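You operate a simulated robot arm through the tools that you are given. There is no shell and no other tool. Be economical: measure what you need, move in short steps, check, and stop when the job is done.

You run a simulated robot arm. Do the job below in one go: nothing can be reset, and whatever is moved stays where it is left.

## Task
Prove both plug gauges in the thick green ring.
Fine: GO must go in, NO must stay out; each goes back in its own socket.
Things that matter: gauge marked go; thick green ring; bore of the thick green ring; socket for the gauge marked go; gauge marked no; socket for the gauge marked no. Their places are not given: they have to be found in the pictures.

Only the result counts: the job must be done as asked and must still hold three seconds after the hand-in. Knocking over, shifting, dropping, spilling or breaking anything else fails it.

## Robot
A 6-joint arm with a two-finger parallel gripper, fixed in place. Base frame: the origin is at the foot of the arm, x ahead of it, y to its left, z up; the work surface is at about z = 0. Units: m, degrees, N and s.
With the tool pointing down near the work surface it reaches from about 0.14 to 0.58 m from the base axis. Its first joint turns from -66.0 to 66.0 degrees. Payload 2.1 kg.
Tool frame: the origin (TCP) lies between the finger pads and is the grasp point; the fingertips stand 0.03 m ahead of it; z points along the fingers, y is the line along which they close. The gripper opens to 0.094 m. The fingers are 0.028 m wide and 0.01 m thick; the gripper's body (0.05 by 0.096 m) begins 0.055 m behind the TCP.
Orientation is that of the tool frame in the base frame, as [roll, pitch, yaw] about the fixed x, y, z axes, in that order (R = Rz(yaw) Ry(pitch) Rx(roll)). With the fingers straight down and closing along the base's y, the tool's x points along the base's -x, its y along +y and its z along -z.

## Interface
- The arm moves only by the tool play_rows. Its argument "series" is a list of rows, each a list of 7 numbers: the shift along the base's x, y, z in units of 25 mm (1.0 is 25 mm), then the turn, a rotation vector about the base's x, y, z in units of 5 degrees (1.0 is 5 degrees), then the finger opening in m, from 0 to 0.094. In form: [[x, y, z, ax, ay, az, gripper], ...]. A call has 1 to 20 rows; each row shifts and turns the commanded pose from where the row before left it. A call with a number of a shift or a turn outside -1 to 1 is refused whole. Each row takes 0.2 s and may step no farther than 0.05 m and 8.6 degrees from the row before; otherwise, or with a gripper value out of range, the whole call is refused. Where a pose cannot be reached the arm comes as near as it can. A force on the tool above 40 N (or 10 N above the force at the start of the call, whichever is more), or a blocked arm, ends the call early, and 0.2 s more pass. Each finger travels about 0.072 m/s and halts on what it meets, pressing with about 29 N; the grip force reading is that of the motor and also rises with nothing between the fingers. The clock runs only during rows and for 0.2 s after the last one: add rows that do not move to give the fingers time. It gives the time, the measured TCP pose, the force on the tool (base axes), the opening and the grip force at its end, in the units of the frame above (readings bear some noise), and new pictures: "pictures" is both (left out), scene, wrist or none.
- Cameras (640 x 400 px; columns grow to the right, rows downward): "scene" is fixed at [0.0614, -0.3775, 0.4821]; the picture's right is [0.71, -0.70, 0.00], its down [-0.42, -0.42, -0.80] and it looks along [0.56, 0.57, -0.60] (base axes); focal length 314 px, centre (320, 200). "wrist" rides on the gripper at [-0.037, 0, -0.058] in the tool frame; the picture's right is [0.00, -1.00, 0.00], its down [0.97, 0.00, -0.24] and it looks along [0.24, 0.00, 0.97] (tool axes); focal length 218 px, centre (320, 200).
- probe_pixels(camera, pixels): for up to 12 pixels [column, row] of the newest picture of that camera ("zoom" is the newest enlarged one), the place [x, y, z] in the base frame of the surface seen there, good to about 0.002 m. The clock stands still meanwhile.
- inspect(camera, box): a new picture of the part [left, top, right, bottom] of that camera's present view, enlarged. The clock stands still meanwhile.
- job_done(): hands the job in; it is judged then, once.

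Go step by step. Measure first, check grasps and placings, and put right what went wrong. The budget is 80 turns and 120 pictures, counting those below and the enlarged ones. Unless the task says otherwise, let go and move clear before handing in, and close with one line.

The tools are called as name(argument=value, ...) on one line, values as JSON. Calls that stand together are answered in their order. play_rows: Moves the arm, as the interface text tells. Its arguments: {"type":"object","properties":{"series":{"type":"array","items":{"type":"array","items":{"type":"number"}}},"pictures":{"type":"string","enum":["both","scene","wrist","none"]}},"required":["series"]} The other tools are called the same way: probe_pixels (camera, pixels) gives the place of the surface under pixels of a picture; inspect (camera, box) takes an enlarged picture of a part of a camera's view; job_done () hands the job in.

At the start:

```text
t: 0.0
eef_pos: [0.2768, -0.0699, 0.3064]
orientation: [179.8, 0.1, 179.9]
ft_force: [-0.3, -0.4, -0.3]
finger_gap: 0.0937
finger_force: 0.0
```

scene: 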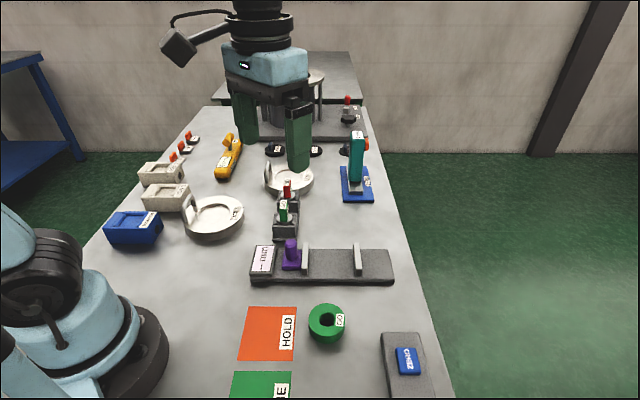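
wrist: 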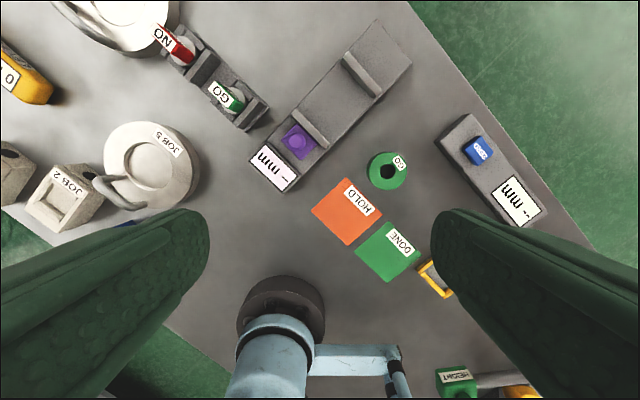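

The wrist view shows the GO (230,100) and NO (175,45) gauges in a dark stand, and the green ring at (388,170). I'll look closer at both.

inspect(camera="wrist", box=[140, 10, 300, 140])

inspect(camera="scene", box=[240, 160, 400, 360])

probe_pixels(camera="wrist", pixels=[[388, 172], [372, 170], [404, 170], [388, 153], [388, 187], [230, 97], [240, 104], [175, 45], [190, 57], [262, 105], [200, 65], [330, 170]])

```text
3.08 times, centred on (220, 75) of wrist
```

zoom: 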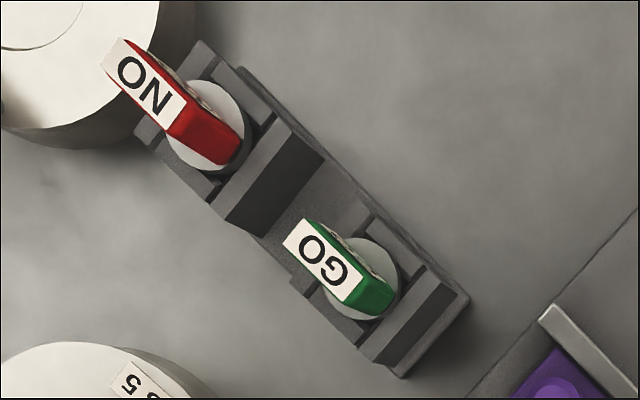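

```text
2.00 times, centred on (320, 260) of scene
```

zoom: 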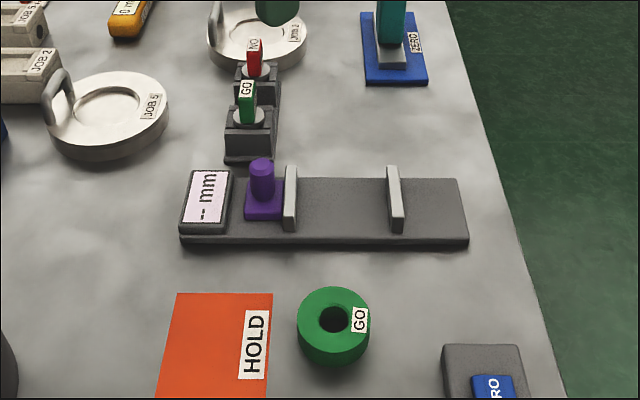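

```text
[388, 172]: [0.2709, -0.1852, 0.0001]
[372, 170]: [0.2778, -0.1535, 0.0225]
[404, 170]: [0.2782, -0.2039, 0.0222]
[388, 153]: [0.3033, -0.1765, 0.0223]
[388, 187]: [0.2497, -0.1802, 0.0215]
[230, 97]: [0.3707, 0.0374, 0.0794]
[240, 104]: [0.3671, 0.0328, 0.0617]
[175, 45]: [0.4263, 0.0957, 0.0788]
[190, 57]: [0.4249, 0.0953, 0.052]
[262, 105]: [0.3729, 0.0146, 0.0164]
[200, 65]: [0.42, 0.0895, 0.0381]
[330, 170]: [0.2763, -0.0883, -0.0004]
```

Ring top is at z≈0.022 near (0.277,-0.179). GO is near (0.368,0.033) and NO near (0.425,0.095), both with blade handles up to z≈0.08. I'll move above the stand, turn about 45° and look from there.

play_rows(series=[[0.3, 0.6, -0.2, 0, 0, 1, 0.094], [0.3, 0.6, -0.2, 0, 0, 1, 0.094], [0.3, 0.6, -0.2, 0, 0, 1, 0.094], [0.3, 0.6, -0.2, 0, 0, 1, 0.094], [0.3, 0.6, -0.2, 0, 0, 1, 0.094], [0.3, 0.6, -0.2, 0, 0, 1, 0.094], [0.3, 0.5, -0.2, 0, 0, 1, 0.094], [0.3, 0.0, -0.2, 0, 0, 1, 0.094], [0.3, 0.0, -0.2, 0, 0, 1, 0.094], [0, 0, 0, 0, 0, 0, 0.094]])

```text
t: 2.2
eef_pos: [0.3467, 0.0326, 0.2623]
orientation: [179.9, 0.1, -134.9]
ft_force: [-0.5, 0.9, -0.1]
finger_gap: 0.094
finger_force: 0.0
```

scene: 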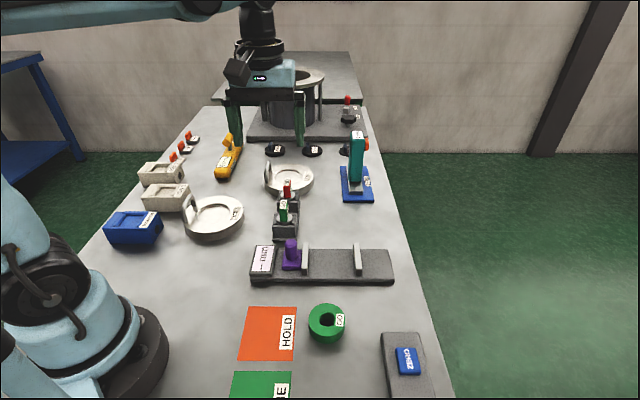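
wrist: 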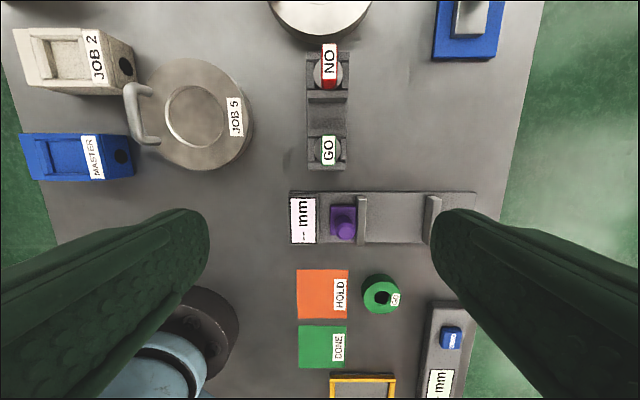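

At yaw −135° the stand lines up with the picture, with GO at (329,150) and NO at (329,65). The blades run along the stand, so this closing direction suits them; next I zoom in and probe.

inspect(camera="wrist", box=[272, 35, 384, 180])

inspect(camera="scene", box=[255, 165, 325, 245])

probe_pixels(camera="wrist", pixels=[[329, 140], [329, 160], [322, 163], [340, 150], [318, 150], [329, 50], [329, 75], [329, 87], [340, 72], [317, 72], [311, 150], [345, 150]])

probe_pixels(camera="wrist", pixels=[[370, 295], [366, 285], [380, 277], [394, 283], [366, 305], [380, 311], [395, 307], [380, 296], [329, 135], [329, 165], [325, 150], [333, 150]])

```text
2.76 times, centred on (328, 108) of wrist
```

zoom: 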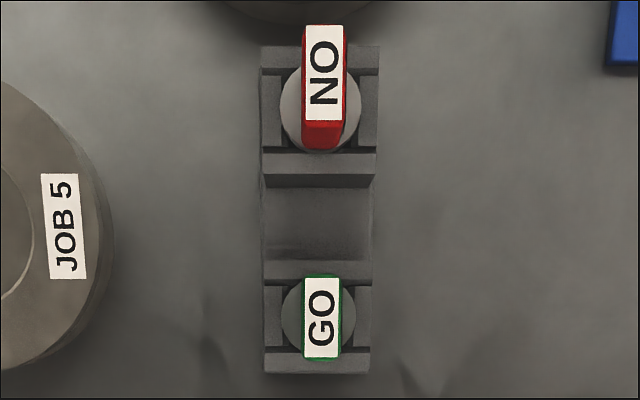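

```text
5.00 times, centred on (290, 205) of scene
```

zoom: 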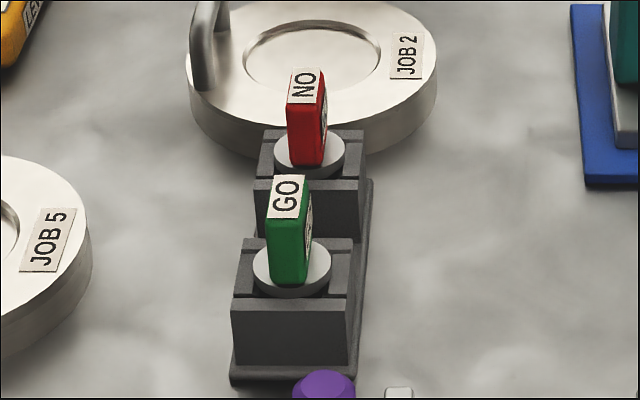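

```text
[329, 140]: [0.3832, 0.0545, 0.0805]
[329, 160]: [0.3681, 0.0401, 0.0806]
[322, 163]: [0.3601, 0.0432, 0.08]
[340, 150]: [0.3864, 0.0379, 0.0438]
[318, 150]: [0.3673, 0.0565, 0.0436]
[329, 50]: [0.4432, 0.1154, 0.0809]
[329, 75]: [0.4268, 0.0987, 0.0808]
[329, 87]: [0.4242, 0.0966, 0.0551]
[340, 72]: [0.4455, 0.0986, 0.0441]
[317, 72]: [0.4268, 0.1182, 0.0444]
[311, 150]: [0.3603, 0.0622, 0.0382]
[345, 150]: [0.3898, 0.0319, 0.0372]
```

```text
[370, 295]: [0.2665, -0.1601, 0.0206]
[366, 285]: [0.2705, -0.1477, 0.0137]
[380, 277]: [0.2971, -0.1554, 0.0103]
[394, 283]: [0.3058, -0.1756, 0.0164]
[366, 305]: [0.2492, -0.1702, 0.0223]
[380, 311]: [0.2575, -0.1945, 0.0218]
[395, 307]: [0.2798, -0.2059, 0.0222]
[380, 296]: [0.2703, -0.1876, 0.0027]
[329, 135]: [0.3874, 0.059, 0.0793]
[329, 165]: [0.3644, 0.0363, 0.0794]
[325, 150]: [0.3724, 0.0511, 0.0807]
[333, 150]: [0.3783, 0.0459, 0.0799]
```

GO blade top centre is about (0.376,0.048) and NO about (0.4355,0.1075), with tops at 0.080 and discs at 0.044. Next I go over the ring to measure the bore accurately.

play_rows(series=[[-0.27, -0.98, -0.2, 0, 0, 0, 0.094], [-0.27, -0.98, -0.3, 0, 0, 0, 0.094], [-0.27, -0.98, -0.3, 0, 0, 0, 0.094], [-0.27, -0.98, -0.3, 0, 0, 0, 0.094], [-0.27, -0.98, -0.3, 0, 0, 0, 0.094], [-0.27, -0.98, -0.3, 0, 0, 0, 0.094], [-0.27, -0.98, -0.3, 0, 0, 0, 0.094], [-0.27, -0.98, -0.3, 0, 0, 0, 0.094], [0, 0, 0, 0, 0, 0, 0.094], [0, 0, 0, 0, 0, 0, 0.094]], pictures="wrist")

inspect(camera="wrist", box=[270, 150, 370, 250])

```text
t: 4.4
eef_pos: [0.2905, -0.1639, 0.2062]
orientation: [179.9, 0.0, -135.1]
ft_force: [-0.1, 0.6, 0.4]
finger_gap: 0.0941
finger_force: 0.0
```

wrist: 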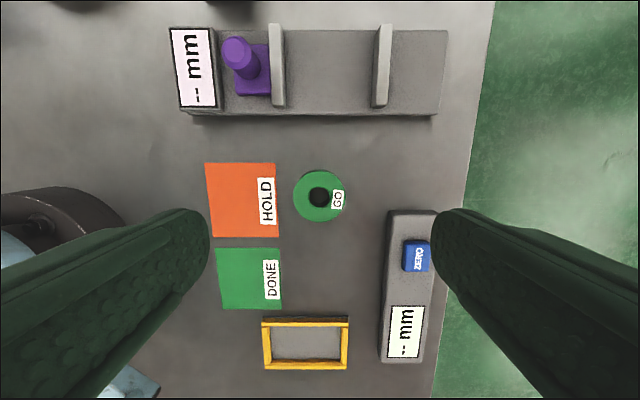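

```text
4.00 times, centred on (320, 200) of wrist
```

zoom: 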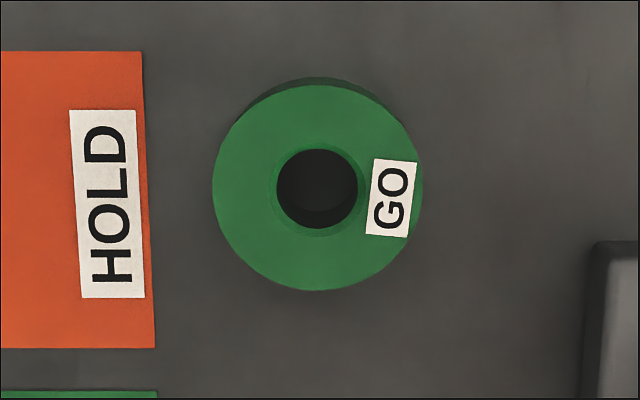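

The ring is clear in the zoom: outer centre about (318,188) and bore 276–358 wide. I'll probe symmetric points on the top face to fix its centre.

probe_pixels(camera="zoom", pixels=[[238, 188], [398, 178], [318, 108], [318, 268], [261, 131], [375, 245], [261, 245], [375, 131], [216, 188], [420, 188], [318, 89], [318, 287]])

probe_pixels(camera="zoom", pixels=[[268, 188], [366, 188], [318, 140], [318, 238], [284, 154], [352, 222], [284, 222], [352, 154], [318, 200], [300, 188], [335, 188], [318, 170]])

```text
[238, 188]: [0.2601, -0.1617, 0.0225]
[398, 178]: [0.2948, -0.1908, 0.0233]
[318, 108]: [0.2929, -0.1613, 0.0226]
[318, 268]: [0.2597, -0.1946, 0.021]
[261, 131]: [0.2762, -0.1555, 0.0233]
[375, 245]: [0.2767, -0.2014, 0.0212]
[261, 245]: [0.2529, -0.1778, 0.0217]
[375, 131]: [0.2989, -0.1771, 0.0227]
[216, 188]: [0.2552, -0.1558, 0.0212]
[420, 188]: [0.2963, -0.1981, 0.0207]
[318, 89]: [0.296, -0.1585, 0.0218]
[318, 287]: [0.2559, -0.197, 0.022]
```

```text
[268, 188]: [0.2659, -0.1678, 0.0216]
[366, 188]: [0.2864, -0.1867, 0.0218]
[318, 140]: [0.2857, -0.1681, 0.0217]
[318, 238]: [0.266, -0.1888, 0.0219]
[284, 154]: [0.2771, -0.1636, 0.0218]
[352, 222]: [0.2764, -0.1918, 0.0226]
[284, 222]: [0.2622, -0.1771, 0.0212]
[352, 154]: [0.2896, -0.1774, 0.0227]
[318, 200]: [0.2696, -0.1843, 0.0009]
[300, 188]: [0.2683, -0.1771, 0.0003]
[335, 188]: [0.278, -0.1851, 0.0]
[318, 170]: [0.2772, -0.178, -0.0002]
```

Bore centre is (0.2762,−0.1776), top z 0.022. Next I go above the GO gauge and check alignment.

play_rows(series=[[0.38, 0.94, -0.1, 0, 0, 0, 0.07], [0.38, 0.94, -0.3, 0, 0, 0, 0.07], [0.38, 0.94, -0.3, 0, 0, 0, 0.07], [0.38, 0.94, -0.3, 0, 0, 0, 0.07], [0.38, 0.94, -0.3, 0, 0, 0, 0.07], [0.38, 0.94, -0.3, 0, 0, 0, 0.06], [0.38, 0.94, -0.3, 0, 0, 0, 0.05], [0.38, 0.94, -0.3, 0, 0, 0, 0.05], [0.38, 0.94, -0.3, 0, 0, 0, 0.05], [0, 0, 0, 0, 0, 0, 0.05], [0, 0, 0, 0, 0, 0, 0.05]], pictures="wrist")

inspect(camera="wrist", box=[240, 120, 400, 260])

```text
t: 6.8
eef_pos: [0.3758, 0.0479, 0.1437]
orientation: [179.9, 0.1, -135.0]
ft_force: [0.0, -0.4, 0.0]
finger_gap: 0.0498
finger_force: 0.1
```

wrist: 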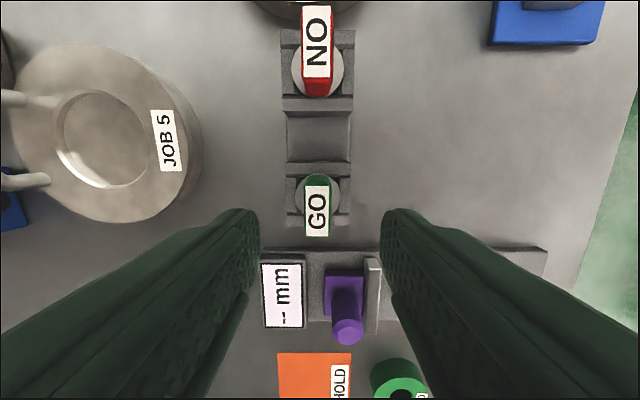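

```text
2.86 times, centred on (320, 190) of wrist
```

zoom: 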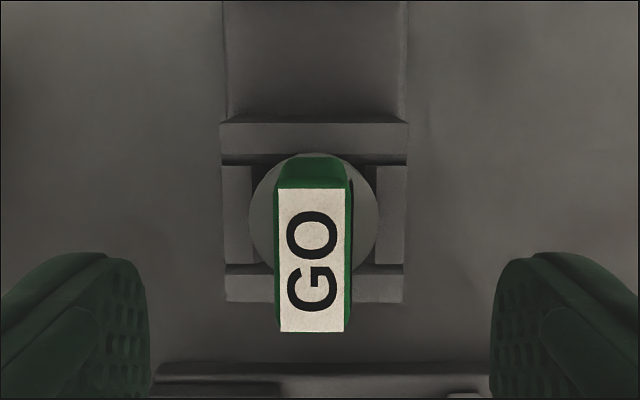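

GO sits ~1.2 mm toward tool +y of the finger centreline (zoom column 313), and it is centred lengthwise. I'll correct for that, descend to z≈0.078 and close.

play_rows(series=[[-0.032, 0.032, -0.5, 0, 0, 0, 0.05], [0, 0, -0.5, 0, 0, 0, 0.05], [0, 0, -0.5, 0, 0, 0, 0.05], [0, 0, -0.5, 0, 0, 0, 0.05], [0, 0, -0.4, 0, 0, 0, 0.05], [0, 0, -0.22, 0, 0, 0, 0.05], [0, 0, 0, 0, 0, 0, 0.05], [0, 0, 0, 0, 0, 0, 0.02], [0, 0, 0, 0, 0, 0, 0.005], [0, 0, 0, 0, 0, 0, 0.005], [0, 0, 0, 0, 0, 0, 0.005], [0, 0, 0, 0, 0, 0, 0.005]])

```text
t: 9.4
eef_pos: [0.3746, 0.0489, 0.078]
orientation: [179.9, 0.1, -135.1]
ft_force: [0.1, 1.0, 0.0]
finger_gap: 0.0197
finger_force: 29.2
```

scene: 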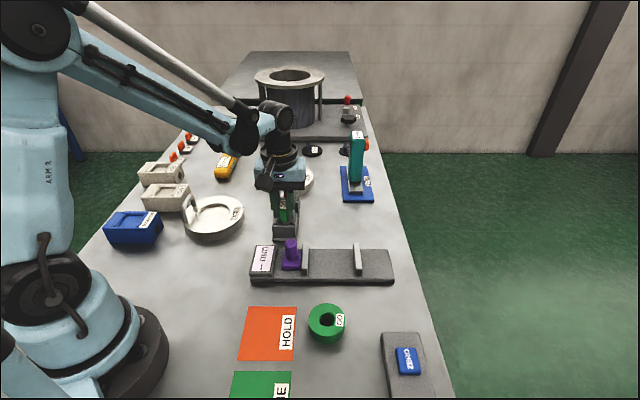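
wrist: 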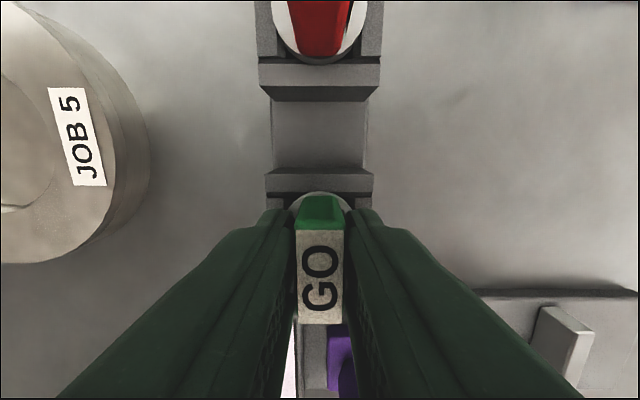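

The gap is 19.7 mm with 29 N, so GO is gripped. I lift it straight up and check the plug.

play_rows(series=[[0, 0, 0.3, 0, 0, 0, 0.005], [0, 0, 0.5, 0, 0, 0, 0.005], [0, 0, 0.6, 0, 0, 0, 0.005], [0, 0, 0.8, 0, 0, 0, 0.005], [0, 0, 0.8, 0, 0, 0, 0.005], [0, 0, 0.6, 0, 0, 0, 0.005], [0, 0, 0, 0, 0, 0, 0.005]], pictures="scene")

inspect(camera="scene", box=[240, 120, 340, 250])

inspect(camera="wrist", box=[240, 120, 400, 340])

```text
t: 11.0
eef_pos: [0.374, 0.0497, 0.1677]
orientation: [179.9, 0.1, -135.0]
ft_force: [0.2, 0.6, -1.5]
finger_gap: 0.0201
finger_force: 29.1
```

scene: 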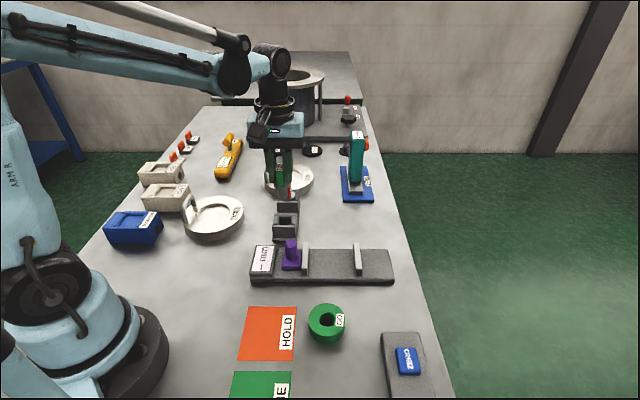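

```text
3.08 times, centred on (290, 185) of scene
```

zoom: 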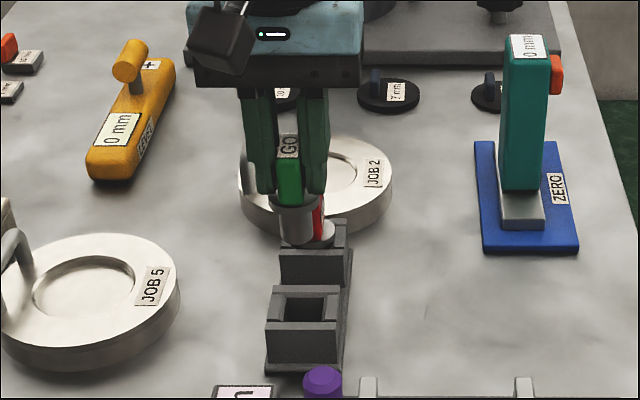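

```text
1.82 times, centred on (320, 230) of wrist
```

zoom: 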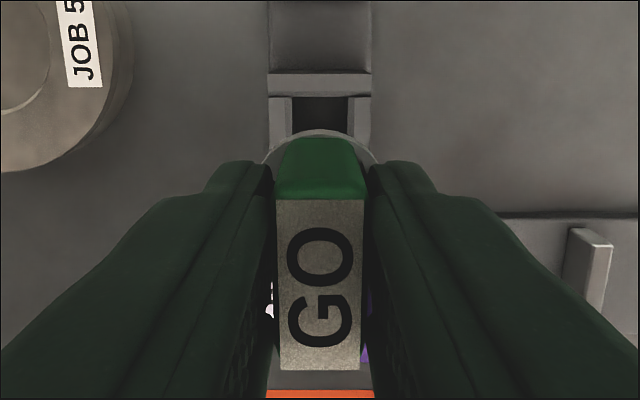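

GO hangs in the grip and its socket shows empty. I'll probe the plug to get its length and axis.

inspect(camera="scene", box=[265, 160, 315, 210])

probe_pixels(camera="zoom", pixels=[[225, 350], [225, 400], [225, 250], [225, 300], [225, 325], [225, 375], [225, 420], [200, 350], [250, 350], [180, 275], [270, 275], [225, 440]])

```text
8.00 times, centred on (290, 185) of scene
```

zoom: 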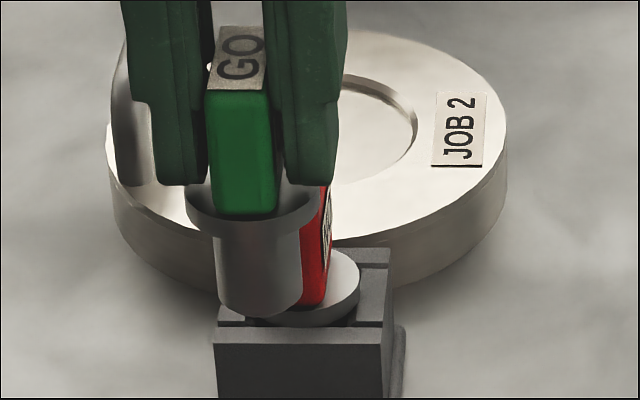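

```text
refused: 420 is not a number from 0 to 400
```

probe_pixels(camera="zoom", pixels=[[258, 250], [258, 280], [258, 305], [258, 312], [222, 270], [298, 270], [258, 228], [190, 200], [312, 215], [258, 190], [225, 298], [292, 298]])

```text
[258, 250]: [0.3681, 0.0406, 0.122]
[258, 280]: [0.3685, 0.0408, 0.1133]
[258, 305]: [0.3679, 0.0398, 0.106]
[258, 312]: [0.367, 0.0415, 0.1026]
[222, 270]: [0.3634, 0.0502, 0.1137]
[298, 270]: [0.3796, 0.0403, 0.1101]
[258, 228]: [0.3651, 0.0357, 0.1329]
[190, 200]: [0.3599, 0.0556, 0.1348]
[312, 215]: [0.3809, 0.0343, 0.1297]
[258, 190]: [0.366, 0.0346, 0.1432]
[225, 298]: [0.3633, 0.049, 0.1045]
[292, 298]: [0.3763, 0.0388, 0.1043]
```

The plug is ~21.4 mm in diameter with its tip ~64 mm below the TCP and its axis on the tool line. The bore is ~23 mm. I carry it over the ring.

play_rows(series=[[-0.3956, -0.9032, 0, 0, 0, 0, 0.005], [-0.3956, -0.9032, 0, 0, 0, 0, 0.005], [-0.3956, -0.9032, 0, 0, 0, 0, 0.005], [-0.3956, -0.9032, 0, 0, 0, 0, 0.005], [-0.3956, -0.9032, 0, 0, 0, 0, 0.005], [-0.3956, -0.9032, 0, 0, 0, 0, 0.005], [-0.3956, -0.9032, 0, 0, 0, 0, 0.005], [-0.3956, -0.9032, 0, 0, 0, 0, 0.005], [-0.3956, -0.9032, -0.5, 0, 0, 0, 0.005], [-0.3956, -0.9032, -0.7, 0, 0, 0, 0.005], [0, 0, -0.7, 0, 0, 0, 0.005], [0, 0, -0.5, 0, 0, 0, 0.005], [0, 0, 0, 0, 0, 0, 0.005]])

inspect(camera="scene", box=[280, 250, 370, 360])

inspect(camera="wrist", box=[240, 120, 400, 340])

```text
t: 13.8
eef_pos: [0.2761, -0.1766, 0.1064]
orientation: [179.9, 0.1, -135.0]
ft_force: [-0.3, -1.0, -1.3]
finger_gap: 0.02
finger_force: 28.7
```

scene: 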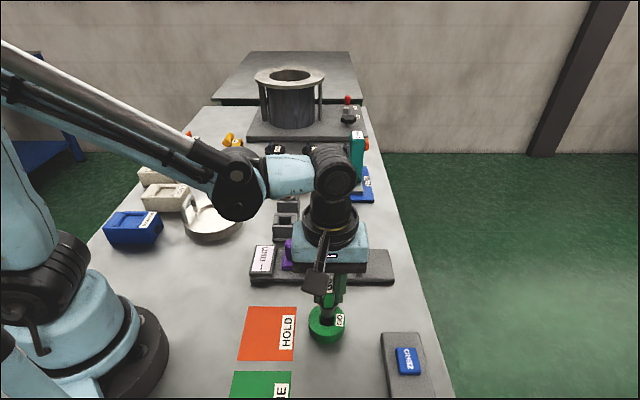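
wrist: 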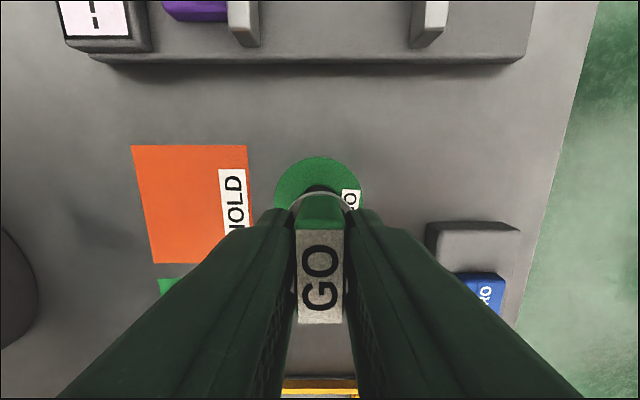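

```text
3.64 times, centred on (325, 305) of scene
```

zoom: 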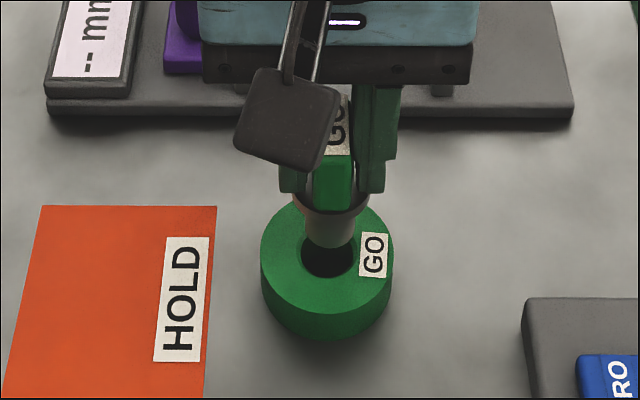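

```text
1.82 times, centred on (320, 230) of wrist
```

zoom: 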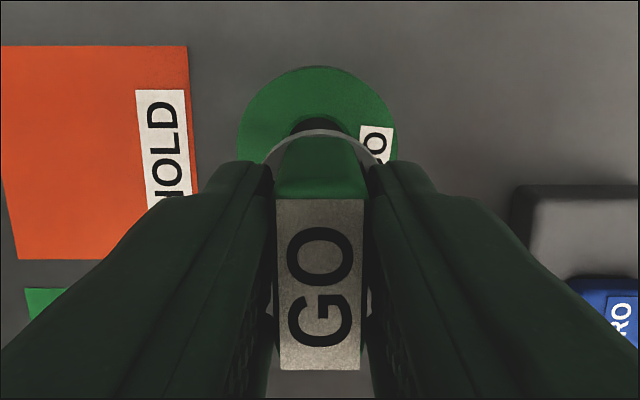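

Both views suggest the bore is ~0.7 mm toward tool +y of the plug: the ring is centred at 317 in the wrist zoom and 327 against the plug's 329 in the scene zoom. I nudge that way, lower a little and zoom again.

play_rows(series=[[-0.02, 0.02, -0.3, 0, 0, 0, 0.005], [0, 0, -0.1, 0, 0, 0, 0.005], [0, 0, 0, 0, 0, 0, 0.005]], pictures="none")

inspect(camera="scene", box=[300, 290, 355, 350])

inspect(camera="wrist", box=[265, 145, 375, 215])

```text
t: 14.6
eef_pos: [0.2745, -0.1771, 0.0979]
orientation: [179.9, 0.1, -135.0]
ft_force: [0.5, 0.7, -1.1]
finger_gap: 0.0201
finger_force: 28.7
```

```text
6.67 times, centred on (328, 320) of scene
```

zoom: 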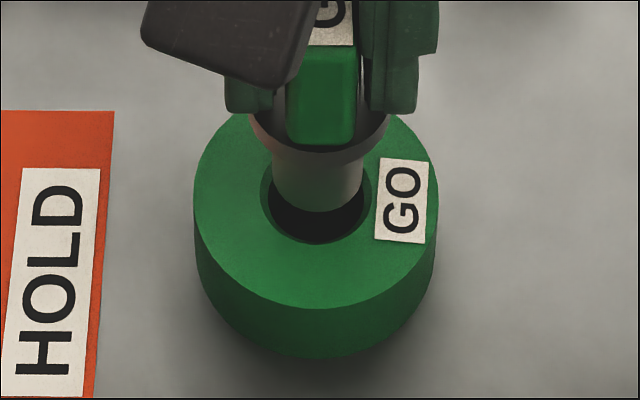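

```text
5.71 times, centred on (320, 180) of wrist
```

zoom: 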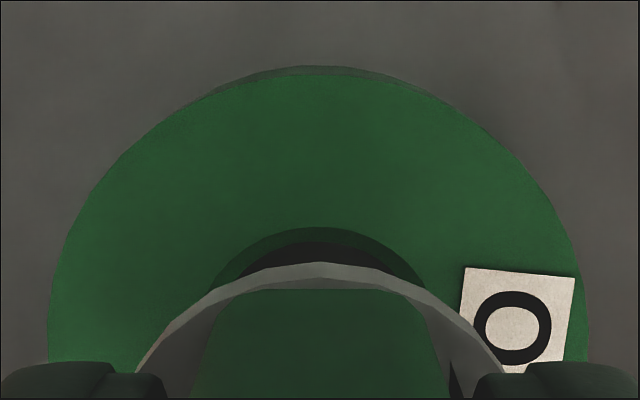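

Plug, bore and ring centres all agree (columns 317–320 in both zooms), and the fore-aft geometry is within 0.5 mm. I'll lower into the bore in small steps.

play_rows(series=[[0, 0, -0.2, 0, 0, 0, 0.005], [0, 0, -0.2, 0, 0, 0, 0.005], [0, 0, -0.2, 0, 0, 0, 0.005], [0, 0, -0.1, 0, 0, 0, 0.005], [0, 0, 0, 0, 0, 0, 0.005]], pictures="none")

inspect(camera="scene", box=[300, 290, 355, 350])

```text
t: 15.8
eef_pos: [0.2751, -0.1771, 0.0804]
orientation: [179.8, 0.2, -135.0]
ft_force: [-0.6, -0.1, -1.8]
finger_gap: 0.0202
finger_force: 28.7
```

```text
6.67 times, centred on (328, 320) of scene
```

zoom: 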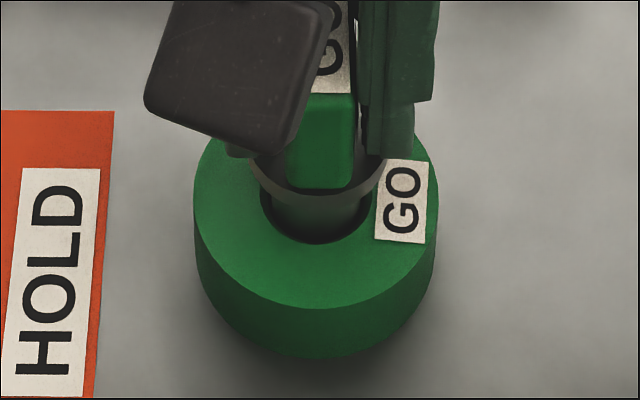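

The tip is ~5 mm into the bore without force. I go further, to about TCP z 0.068.

play_rows(series=[[0, 0, -0.15, 0, 0, 0, 0.005], [0, 0, -0.15, 0, 0, 0, 0.005], [0, 0, -0.1, 0, 0, 0, 0.005], [0, 0, -0.1, 0, 0, 0, 0.005], [0, 0, 0, 0, 0, 0, 0.005]], pictures="none")

inspect(camera="scene", box=[300, 290, 355, 350])

```text
t: 17.0
eef_pos: [0.2762, -0.1775, 0.0672]
orientation: [179.9, 0.1, -135.0]
ft_force: [-0.3, 0.9, 27.9]
finger_gap: 0.0197
finger_force: 28.9
```

```text
6.67 times, centred on (328, 320) of scene
```

zoom: 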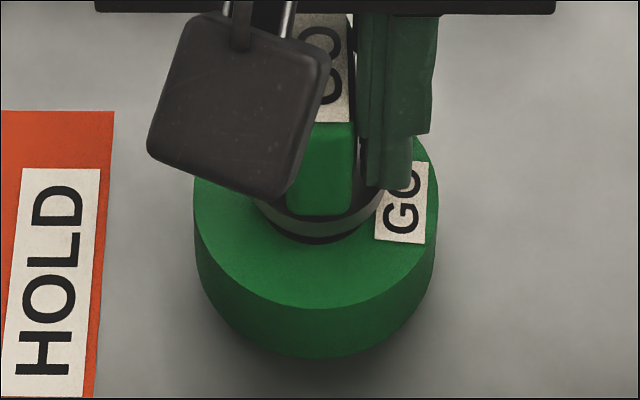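

It bottomed out with 28 N upward and the disc down at the ring, so GO goes in. I lift it out and carry it back over its socket.

play_rows(series=[[0, 0, 0.3, 0, 0, 0, 0.005], [0, 0, 0.4, 0, 0, 0, 0.005], [0, 0, 0.5, 0, 0, 0, 0.005], [0, 0, 0.7, 0, 0, 0, 0.005], [0, 0, 0.8, 0, 0, 0, 0.005], [0, 0, 0.8, 0, 0, 0, 0.005], [0, 0, 0.5, 0, 0, 0, 0.005], [0.3976, 0.9012, 0, 0, 0, 0, 0.005], [0.3976, 0.9012, 0, 0, 0, 0, 0.005], [0.3976, 0.9012, 0, 0, 0, 0, 0.005], [0.3976, 0.9012, 0, 0, 0, 0, 0.005], [0.3976, 0.9012, 0, 0, 0, 0, 0.005], [0.3976, 0.9012, 0, 0, 0, 0, 0.005], [0.3976, 0.9012, 0, 0, 0, 0, 0.005], [0.3976, 0.9012, 0, 0, 0, 0, 0.005], [0.3976, 0.9012, 0, 0, 0, 0, 0.005], [0.3976, 0.9012, 0, 0, 0, 0, 0.005], [0, 0, -0.7, 0, 0, 0, 0.005], [0, 0, -0.7, 0, 0, 0, 0.005], [0, 0, 0, 0, 0, 0, 0.005]])

inspect(camera="scene", box=[255, 180, 315, 245])

inspect(camera="wrist", box=[240, 120, 400, 340])

```text
t: 21.2
eef_pos: [0.3761, 0.0485, 0.1331]
orientation: [179.8, 0.1, -135.1]
ft_force: [0.0, -0.4, -1.4]
finger_gap: 0.02
finger_force: 28.4
```

scene: 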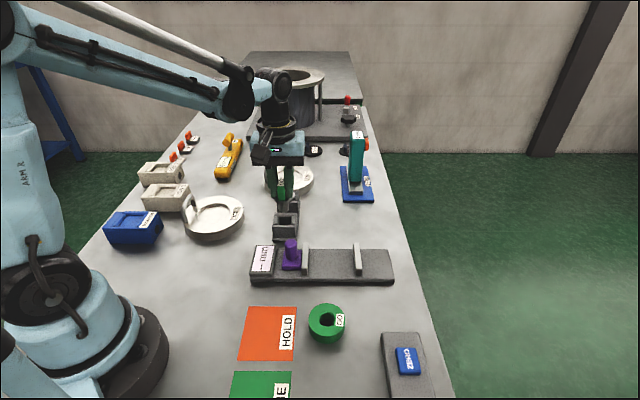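
wrist: 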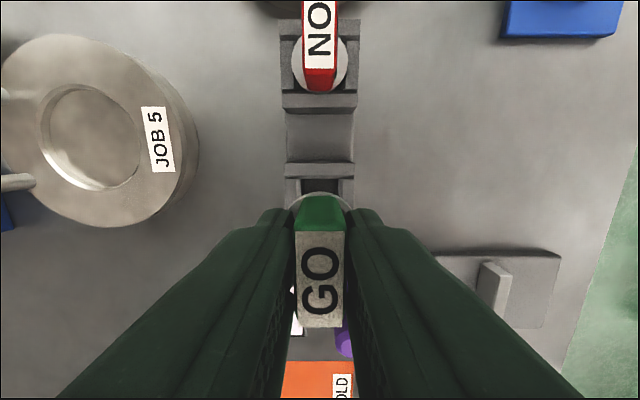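

```text
6.15 times, centred on (285, 212) of scene
```

zoom: 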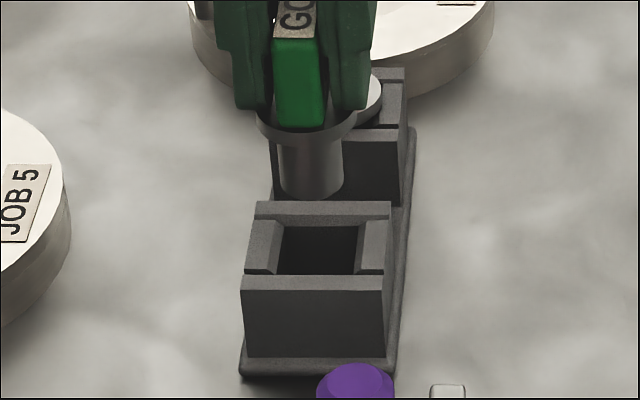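

```text
1.82 times, centred on (320, 230) of wrist
```

zoom: 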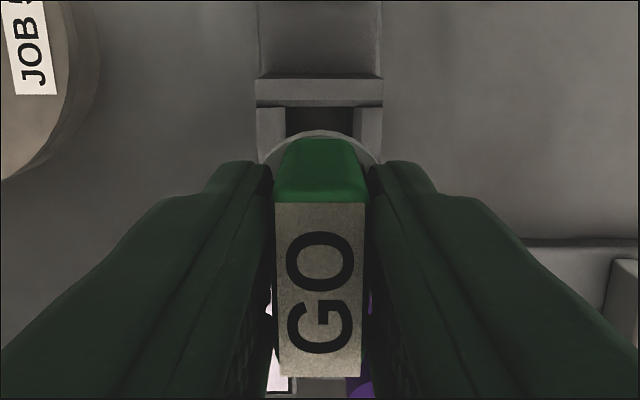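

The gauge is over its socket (notch centred at 320 in the wrist zoom) and has slid ~2 mm up in the grip. I lower it gently.

play_rows(series=[[0, 0, -0.5, 0, 0, 0, 0.005], [0, 0, -0.5, 0, 0, 0, 0.005], [0, 0, -0.5, 0, 0, 0, 0.005], [0, 0, -0.4, 0, 0, 0, 0.005], [0, 0, -0.2, 0, 0, 0, 0.005], [0, 0, -0.1, 0, 0, 0, 0.005], [0, 0, 0, 0, 0, 0, 0.005]])

inspect(camera="scene", box=[255, 180, 315, 245])

```text
t: 22.8
eef_pos: [0.3749, 0.0489, 0.0776]
orientation: [179.8, 0.1, -135.0]
ft_force: [-0.3, 0.6, -2.2]
finger_gap: 0.0199
finger_force: 28.9
```

scene: 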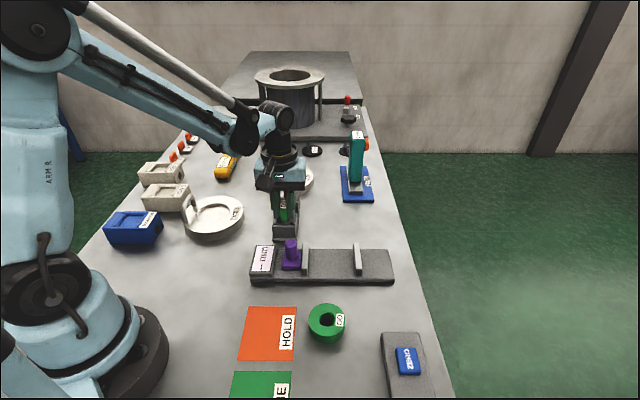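
wrist: 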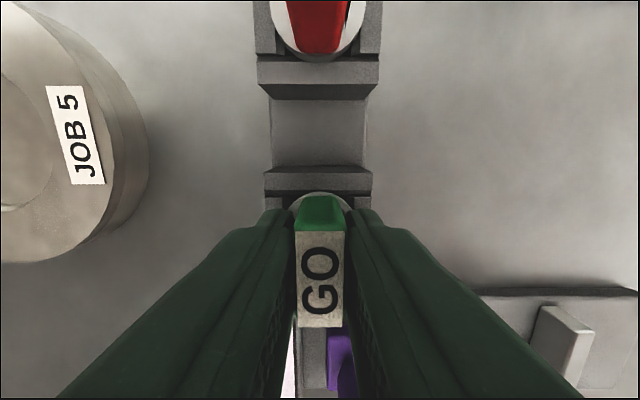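

```text
6.15 times, centred on (285, 212) of scene
```

zoom: 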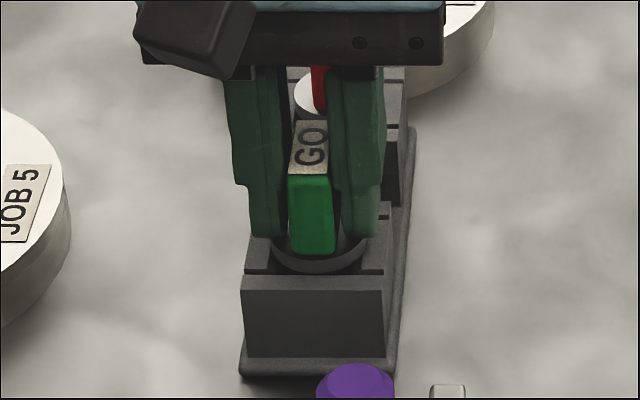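

It is in the socket with no contact yet. I lower ~2 mm more until it seats.

play_rows(series=[[0, 0, -0.04, 0, 0, 0, 0.005], [0, 0, -0.04, 0, 0, 0, 0.005], [0, 0, 0, 0, 0, 0, 0.005]], pictures="none")

```text
t: 23.6
eef_pos: [0.3745, 0.0493, 0.076]
orientation: [180.0, 0.1, -135.1]
ft_force: [-2.2, 1.3, 18.9]
finger_gap: 0.02
finger_force: 28.8
```

It's seated (19 N upward). I release and rise.

play_rows(series=[[0, 0, 0.02, 0, 0, 0, 0.018], [0, 0, 0, 0, 0, 0, 0.03], [0, 0, 0, 0, 0, 0, 0.05], [0, 0, 0, 0, 0, 0, 0.05], [0, 0, 0.3, 0, 0, 0, 0.05], [0, 0, 0.6, 0, 0, 0, 0.05], [0, 0, 0.8, 0, 0, 0, 0.05], [0, 0, 0.9, 0, 0, 0, 0.05], [0.6, 0.6, 0, 0, 0, 0, 0.05], [0.6, 0.6, 0, 0, 0, 0, 0.05], [0.6, 0.6, 0, 0, 0, 0, 0.05], [0.58, 0.58, 0, 0, 0, 0, 0.05], [0, 0, 0, 0, 0, 0, 0.05], [0, 0, 0, 0, 0, 0, 0.05]])

inspect(camera="wrist", box=[240, 120, 400, 260])

inspect(camera="scene", box=[255, 165, 325, 245])

```text
t: 26.6
eef_pos: [0.4342, 0.1084, 0.1415]
orientation: [179.9, 0.2, -135.0]
ft_force: [0.3, 0.2, -0.2]
finger_gap: 0.0499
finger_force: 0.0
```

scene: 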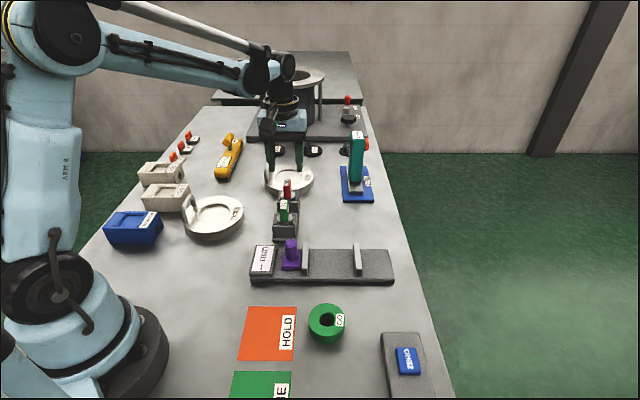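
wrist: 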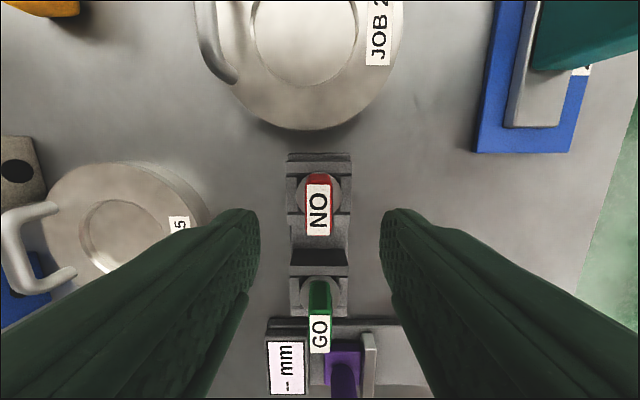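

```text
2.86 times, centred on (320, 190) of wrist
```

zoom: 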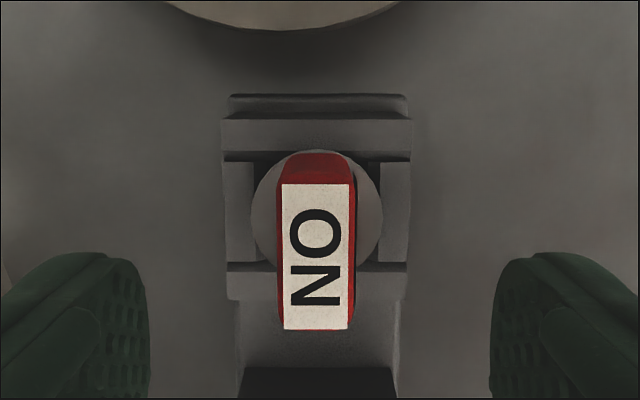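

```text
5.00 times, centred on (290, 205) of scene
```

zoom: 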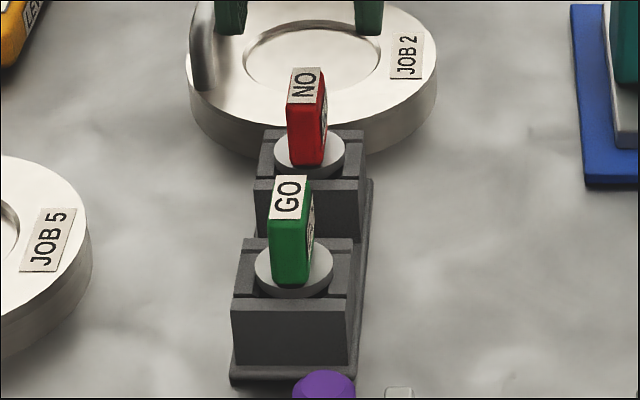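

GO is back in its socket. NO is ~1 mm toward tool +y (zoom column 315), so I correct, descend, grip and lift.

play_rows(series=[[-0.028, 0.028, -0.5, 0, 0, 0, 0.05], [0, 0, -0.5, 0, 0, 0, 0.05], [0, 0, -0.5, 0, 0, 0, 0.05], [0, 0, -0.5, 0, 0, 0, 0.05], [0, 0, -0.34, 0, 0, 0, 0.05], [0, 0, -0.2, 0, 0, 0, 0.05], [0, 0, 0, 0, 0, 0, 0.05], [0, 0, 0, 0, 0, 0, 0.02], [0, 0, 0, 0, 0, 0, 0.005], [0, 0, 0, 0, 0, 0, 0.005], [0, 0, 0, 0, 0, 0, 0.005], [0, 0, 0, 0, 0, 0, 0.005], [0, 0, 0.3, 0, 0, 0, 0.005], [0, 0, 0.5, 0, 0, 0, 0.005], [0, 0, 0.6, 0, 0, 0, 0.005], [0, 0, 0.8, 0, 0, 0, 0.005], [0, 0, 0.8, 0, 0, 0, 0.005], [0, 0, 0.6, 0, 0, 0, 0.005], [0, 0, 0, 0, 0, 0, 0.005]])

inspect(camera="scene", box=[255, 145, 325, 225])

```text
t: 30.6
eef_pos: [0.4336, 0.1092, 0.1683]
orientation: [179.9, 0.1, -135.0]
ft_force: [-0.4, 0.0, -1.9]
finger_gap: 0.02
finger_force: 28.8
```

scene: 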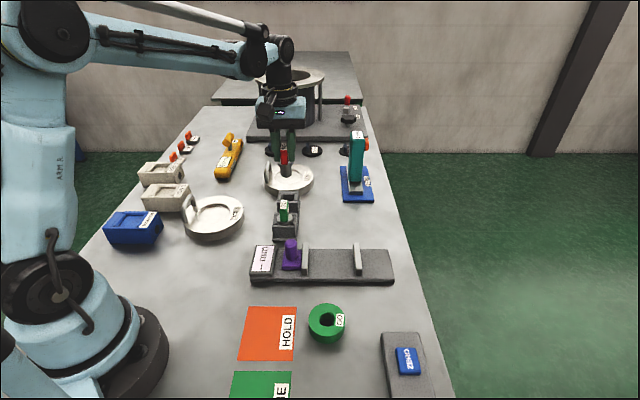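
wrist: 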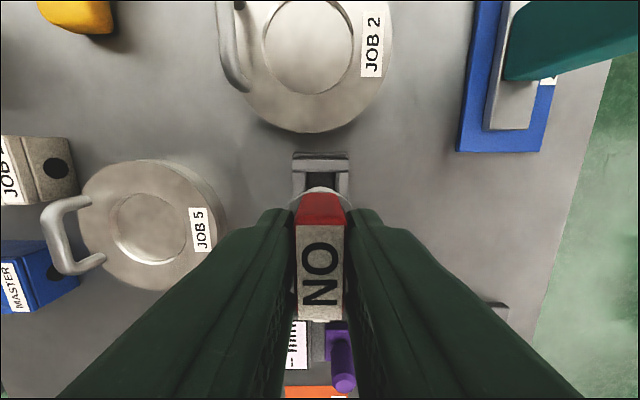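

```text
5.00 times, centred on (290, 185) of scene
```

zoom: 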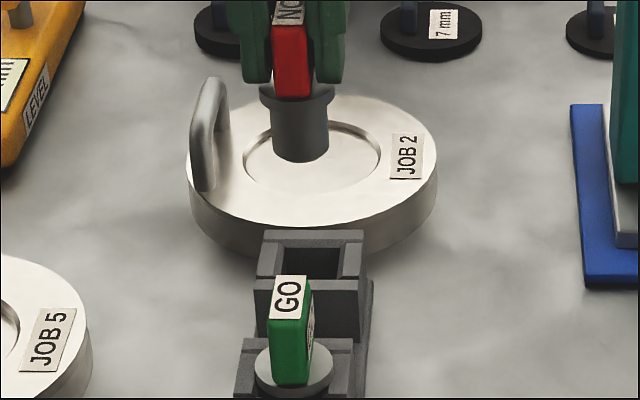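

NO is lifted, with a visibly thicker plug, and GO is undisturbed. I carry NO over the ring.

play_rows(series=[[0, 0, 0.4, 0, 0, 0, 0.005], [-0.5273, -0.9517, 0, 0, 0, 0, 0.005], [-0.5273, -0.9517, 0, 0, 0, 0, 0.005], [-0.5273, -0.9517, 0, 0, 0, 0, 0.005], [-0.5273, -0.9517, 0, 0, 0, 0, 0.005], [-0.5273, -0.9517, 0, 0, 0, 0, 0.005], [-0.5273, -0.9517, 0, 0, 0, 0, 0.005], [-0.5273, -0.9517, 0, 0, 0, 0, 0.005], [-0.5273, -0.9517, 0, 0, 0, 0, 0.005], [-0.5273, -0.9517, 0, 0, 0, 0, 0.005], [-0.5273, -0.9517, 0, 0, 0, 0, 0.005], [-0.5273, -0.9517, -0.4, 0, 0, 0, 0.005], [-0.5273, -0.9517, -0.8, 0, 0, 0, 0.005], [0, 0, -0.8, 0, 0, 0, 0.005], [0, 0, -0.7, 0, 0, 0, 0.005], [0, 0, -0.4, 0, 0, 0, 0.005], [0, 0, 0, 0, 0, 0, 0.005]], pictures="none")

inspect(camera="scene", box=[300, 290, 355, 350])

inspect(camera="wrist", box=[265, 145, 375, 215])

```text
t: 34.2
eef_pos: [0.2745, -0.1777, 0.0995]
orientation: [179.9, 0.2, -134.9]
ft_force: [0.0, -1.4, -0.8]
finger_gap: 0.02
finger_force: 28.8
```

```text
6.67 times, centred on (328, 320) of scene
```

zoom: 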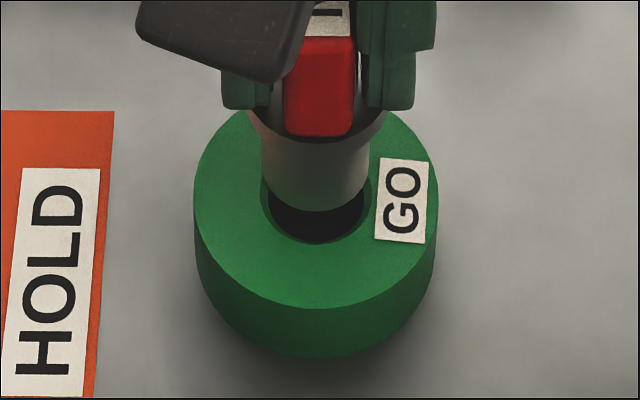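

```text
5.71 times, centred on (320, 180) of wrist
```

zoom: 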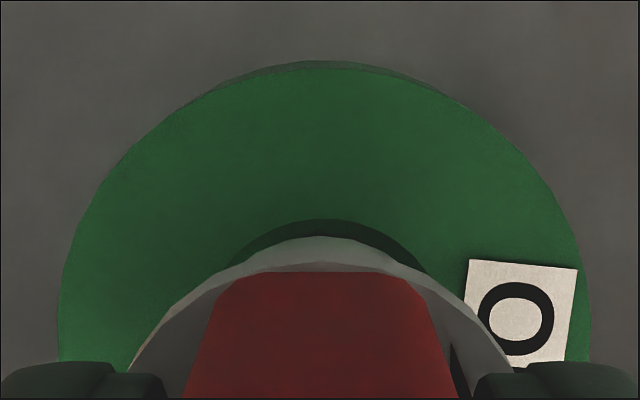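

The NO plug (width 260–371) spans the whole chamfer, so it is much larger than the bore. I nudge 0.5 mm, then lower carefully to contact.

play_rows(series=[[0.014, -0.014, -0.2, 0, 0, 0, 0.005], [0, 0, -0.1, 0, 0, 0, 0.005], [0, 0, -0.06, 0, 0, 0, 0.005], [0, 0, -0.04, 0, 0, 0, 0.005], [0, 0, 0, 0, 0, 0, 0.005]], pictures="none")

```text
t: 35.4
eef_pos: [0.2754, -0.1779, 0.0907]
orientation: [180.0, 0.0, -134.9]
ft_force: [-3.5, -1.7, 5.1]
finger_gap: 0.02
finger_force: 28.8
```

Contact has begun (Fz +5 N) at TCP 0.0907. I press slightly more and look.

play_rows(series=[[0, 0, -0.03, 0, 0, 0, 0.005], [0, 0, 0, 0, 0, 0, 0.005], [0, 0, 0, 0, 0, 0, 0.005]], pictures="none")

inspect(camera="scene", box=[300, 290, 355, 350])

inspect(camera="wrist", box=[265, 145, 375, 215])

```text
t: 36.2
eef_pos: [0.2748, -0.1778, 0.0892]
orientation: [-180.0, 0.0, -135.0]
ft_force: [-5.5, -5.1, 23.0]
finger_gap: 0.0201
finger_force: 29.2
```

```text
6.67 times, centred on (328, 320) of scene
```

zoom: 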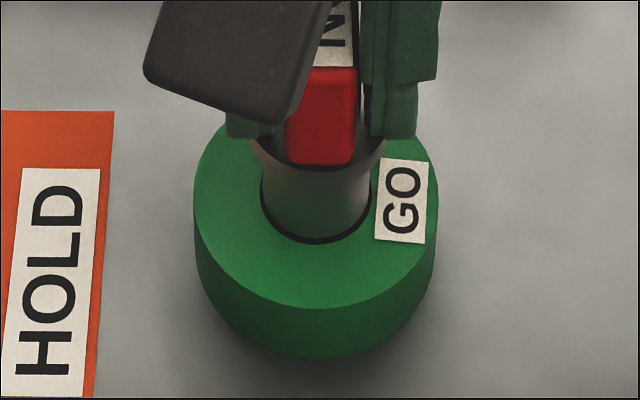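

```text
5.71 times, centred on (320, 180) of wrist
```

zoom: 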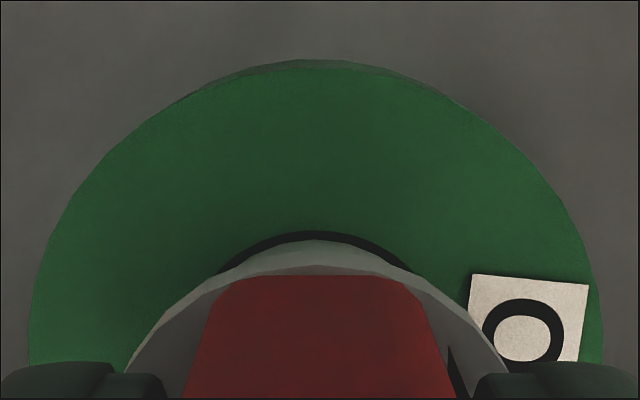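

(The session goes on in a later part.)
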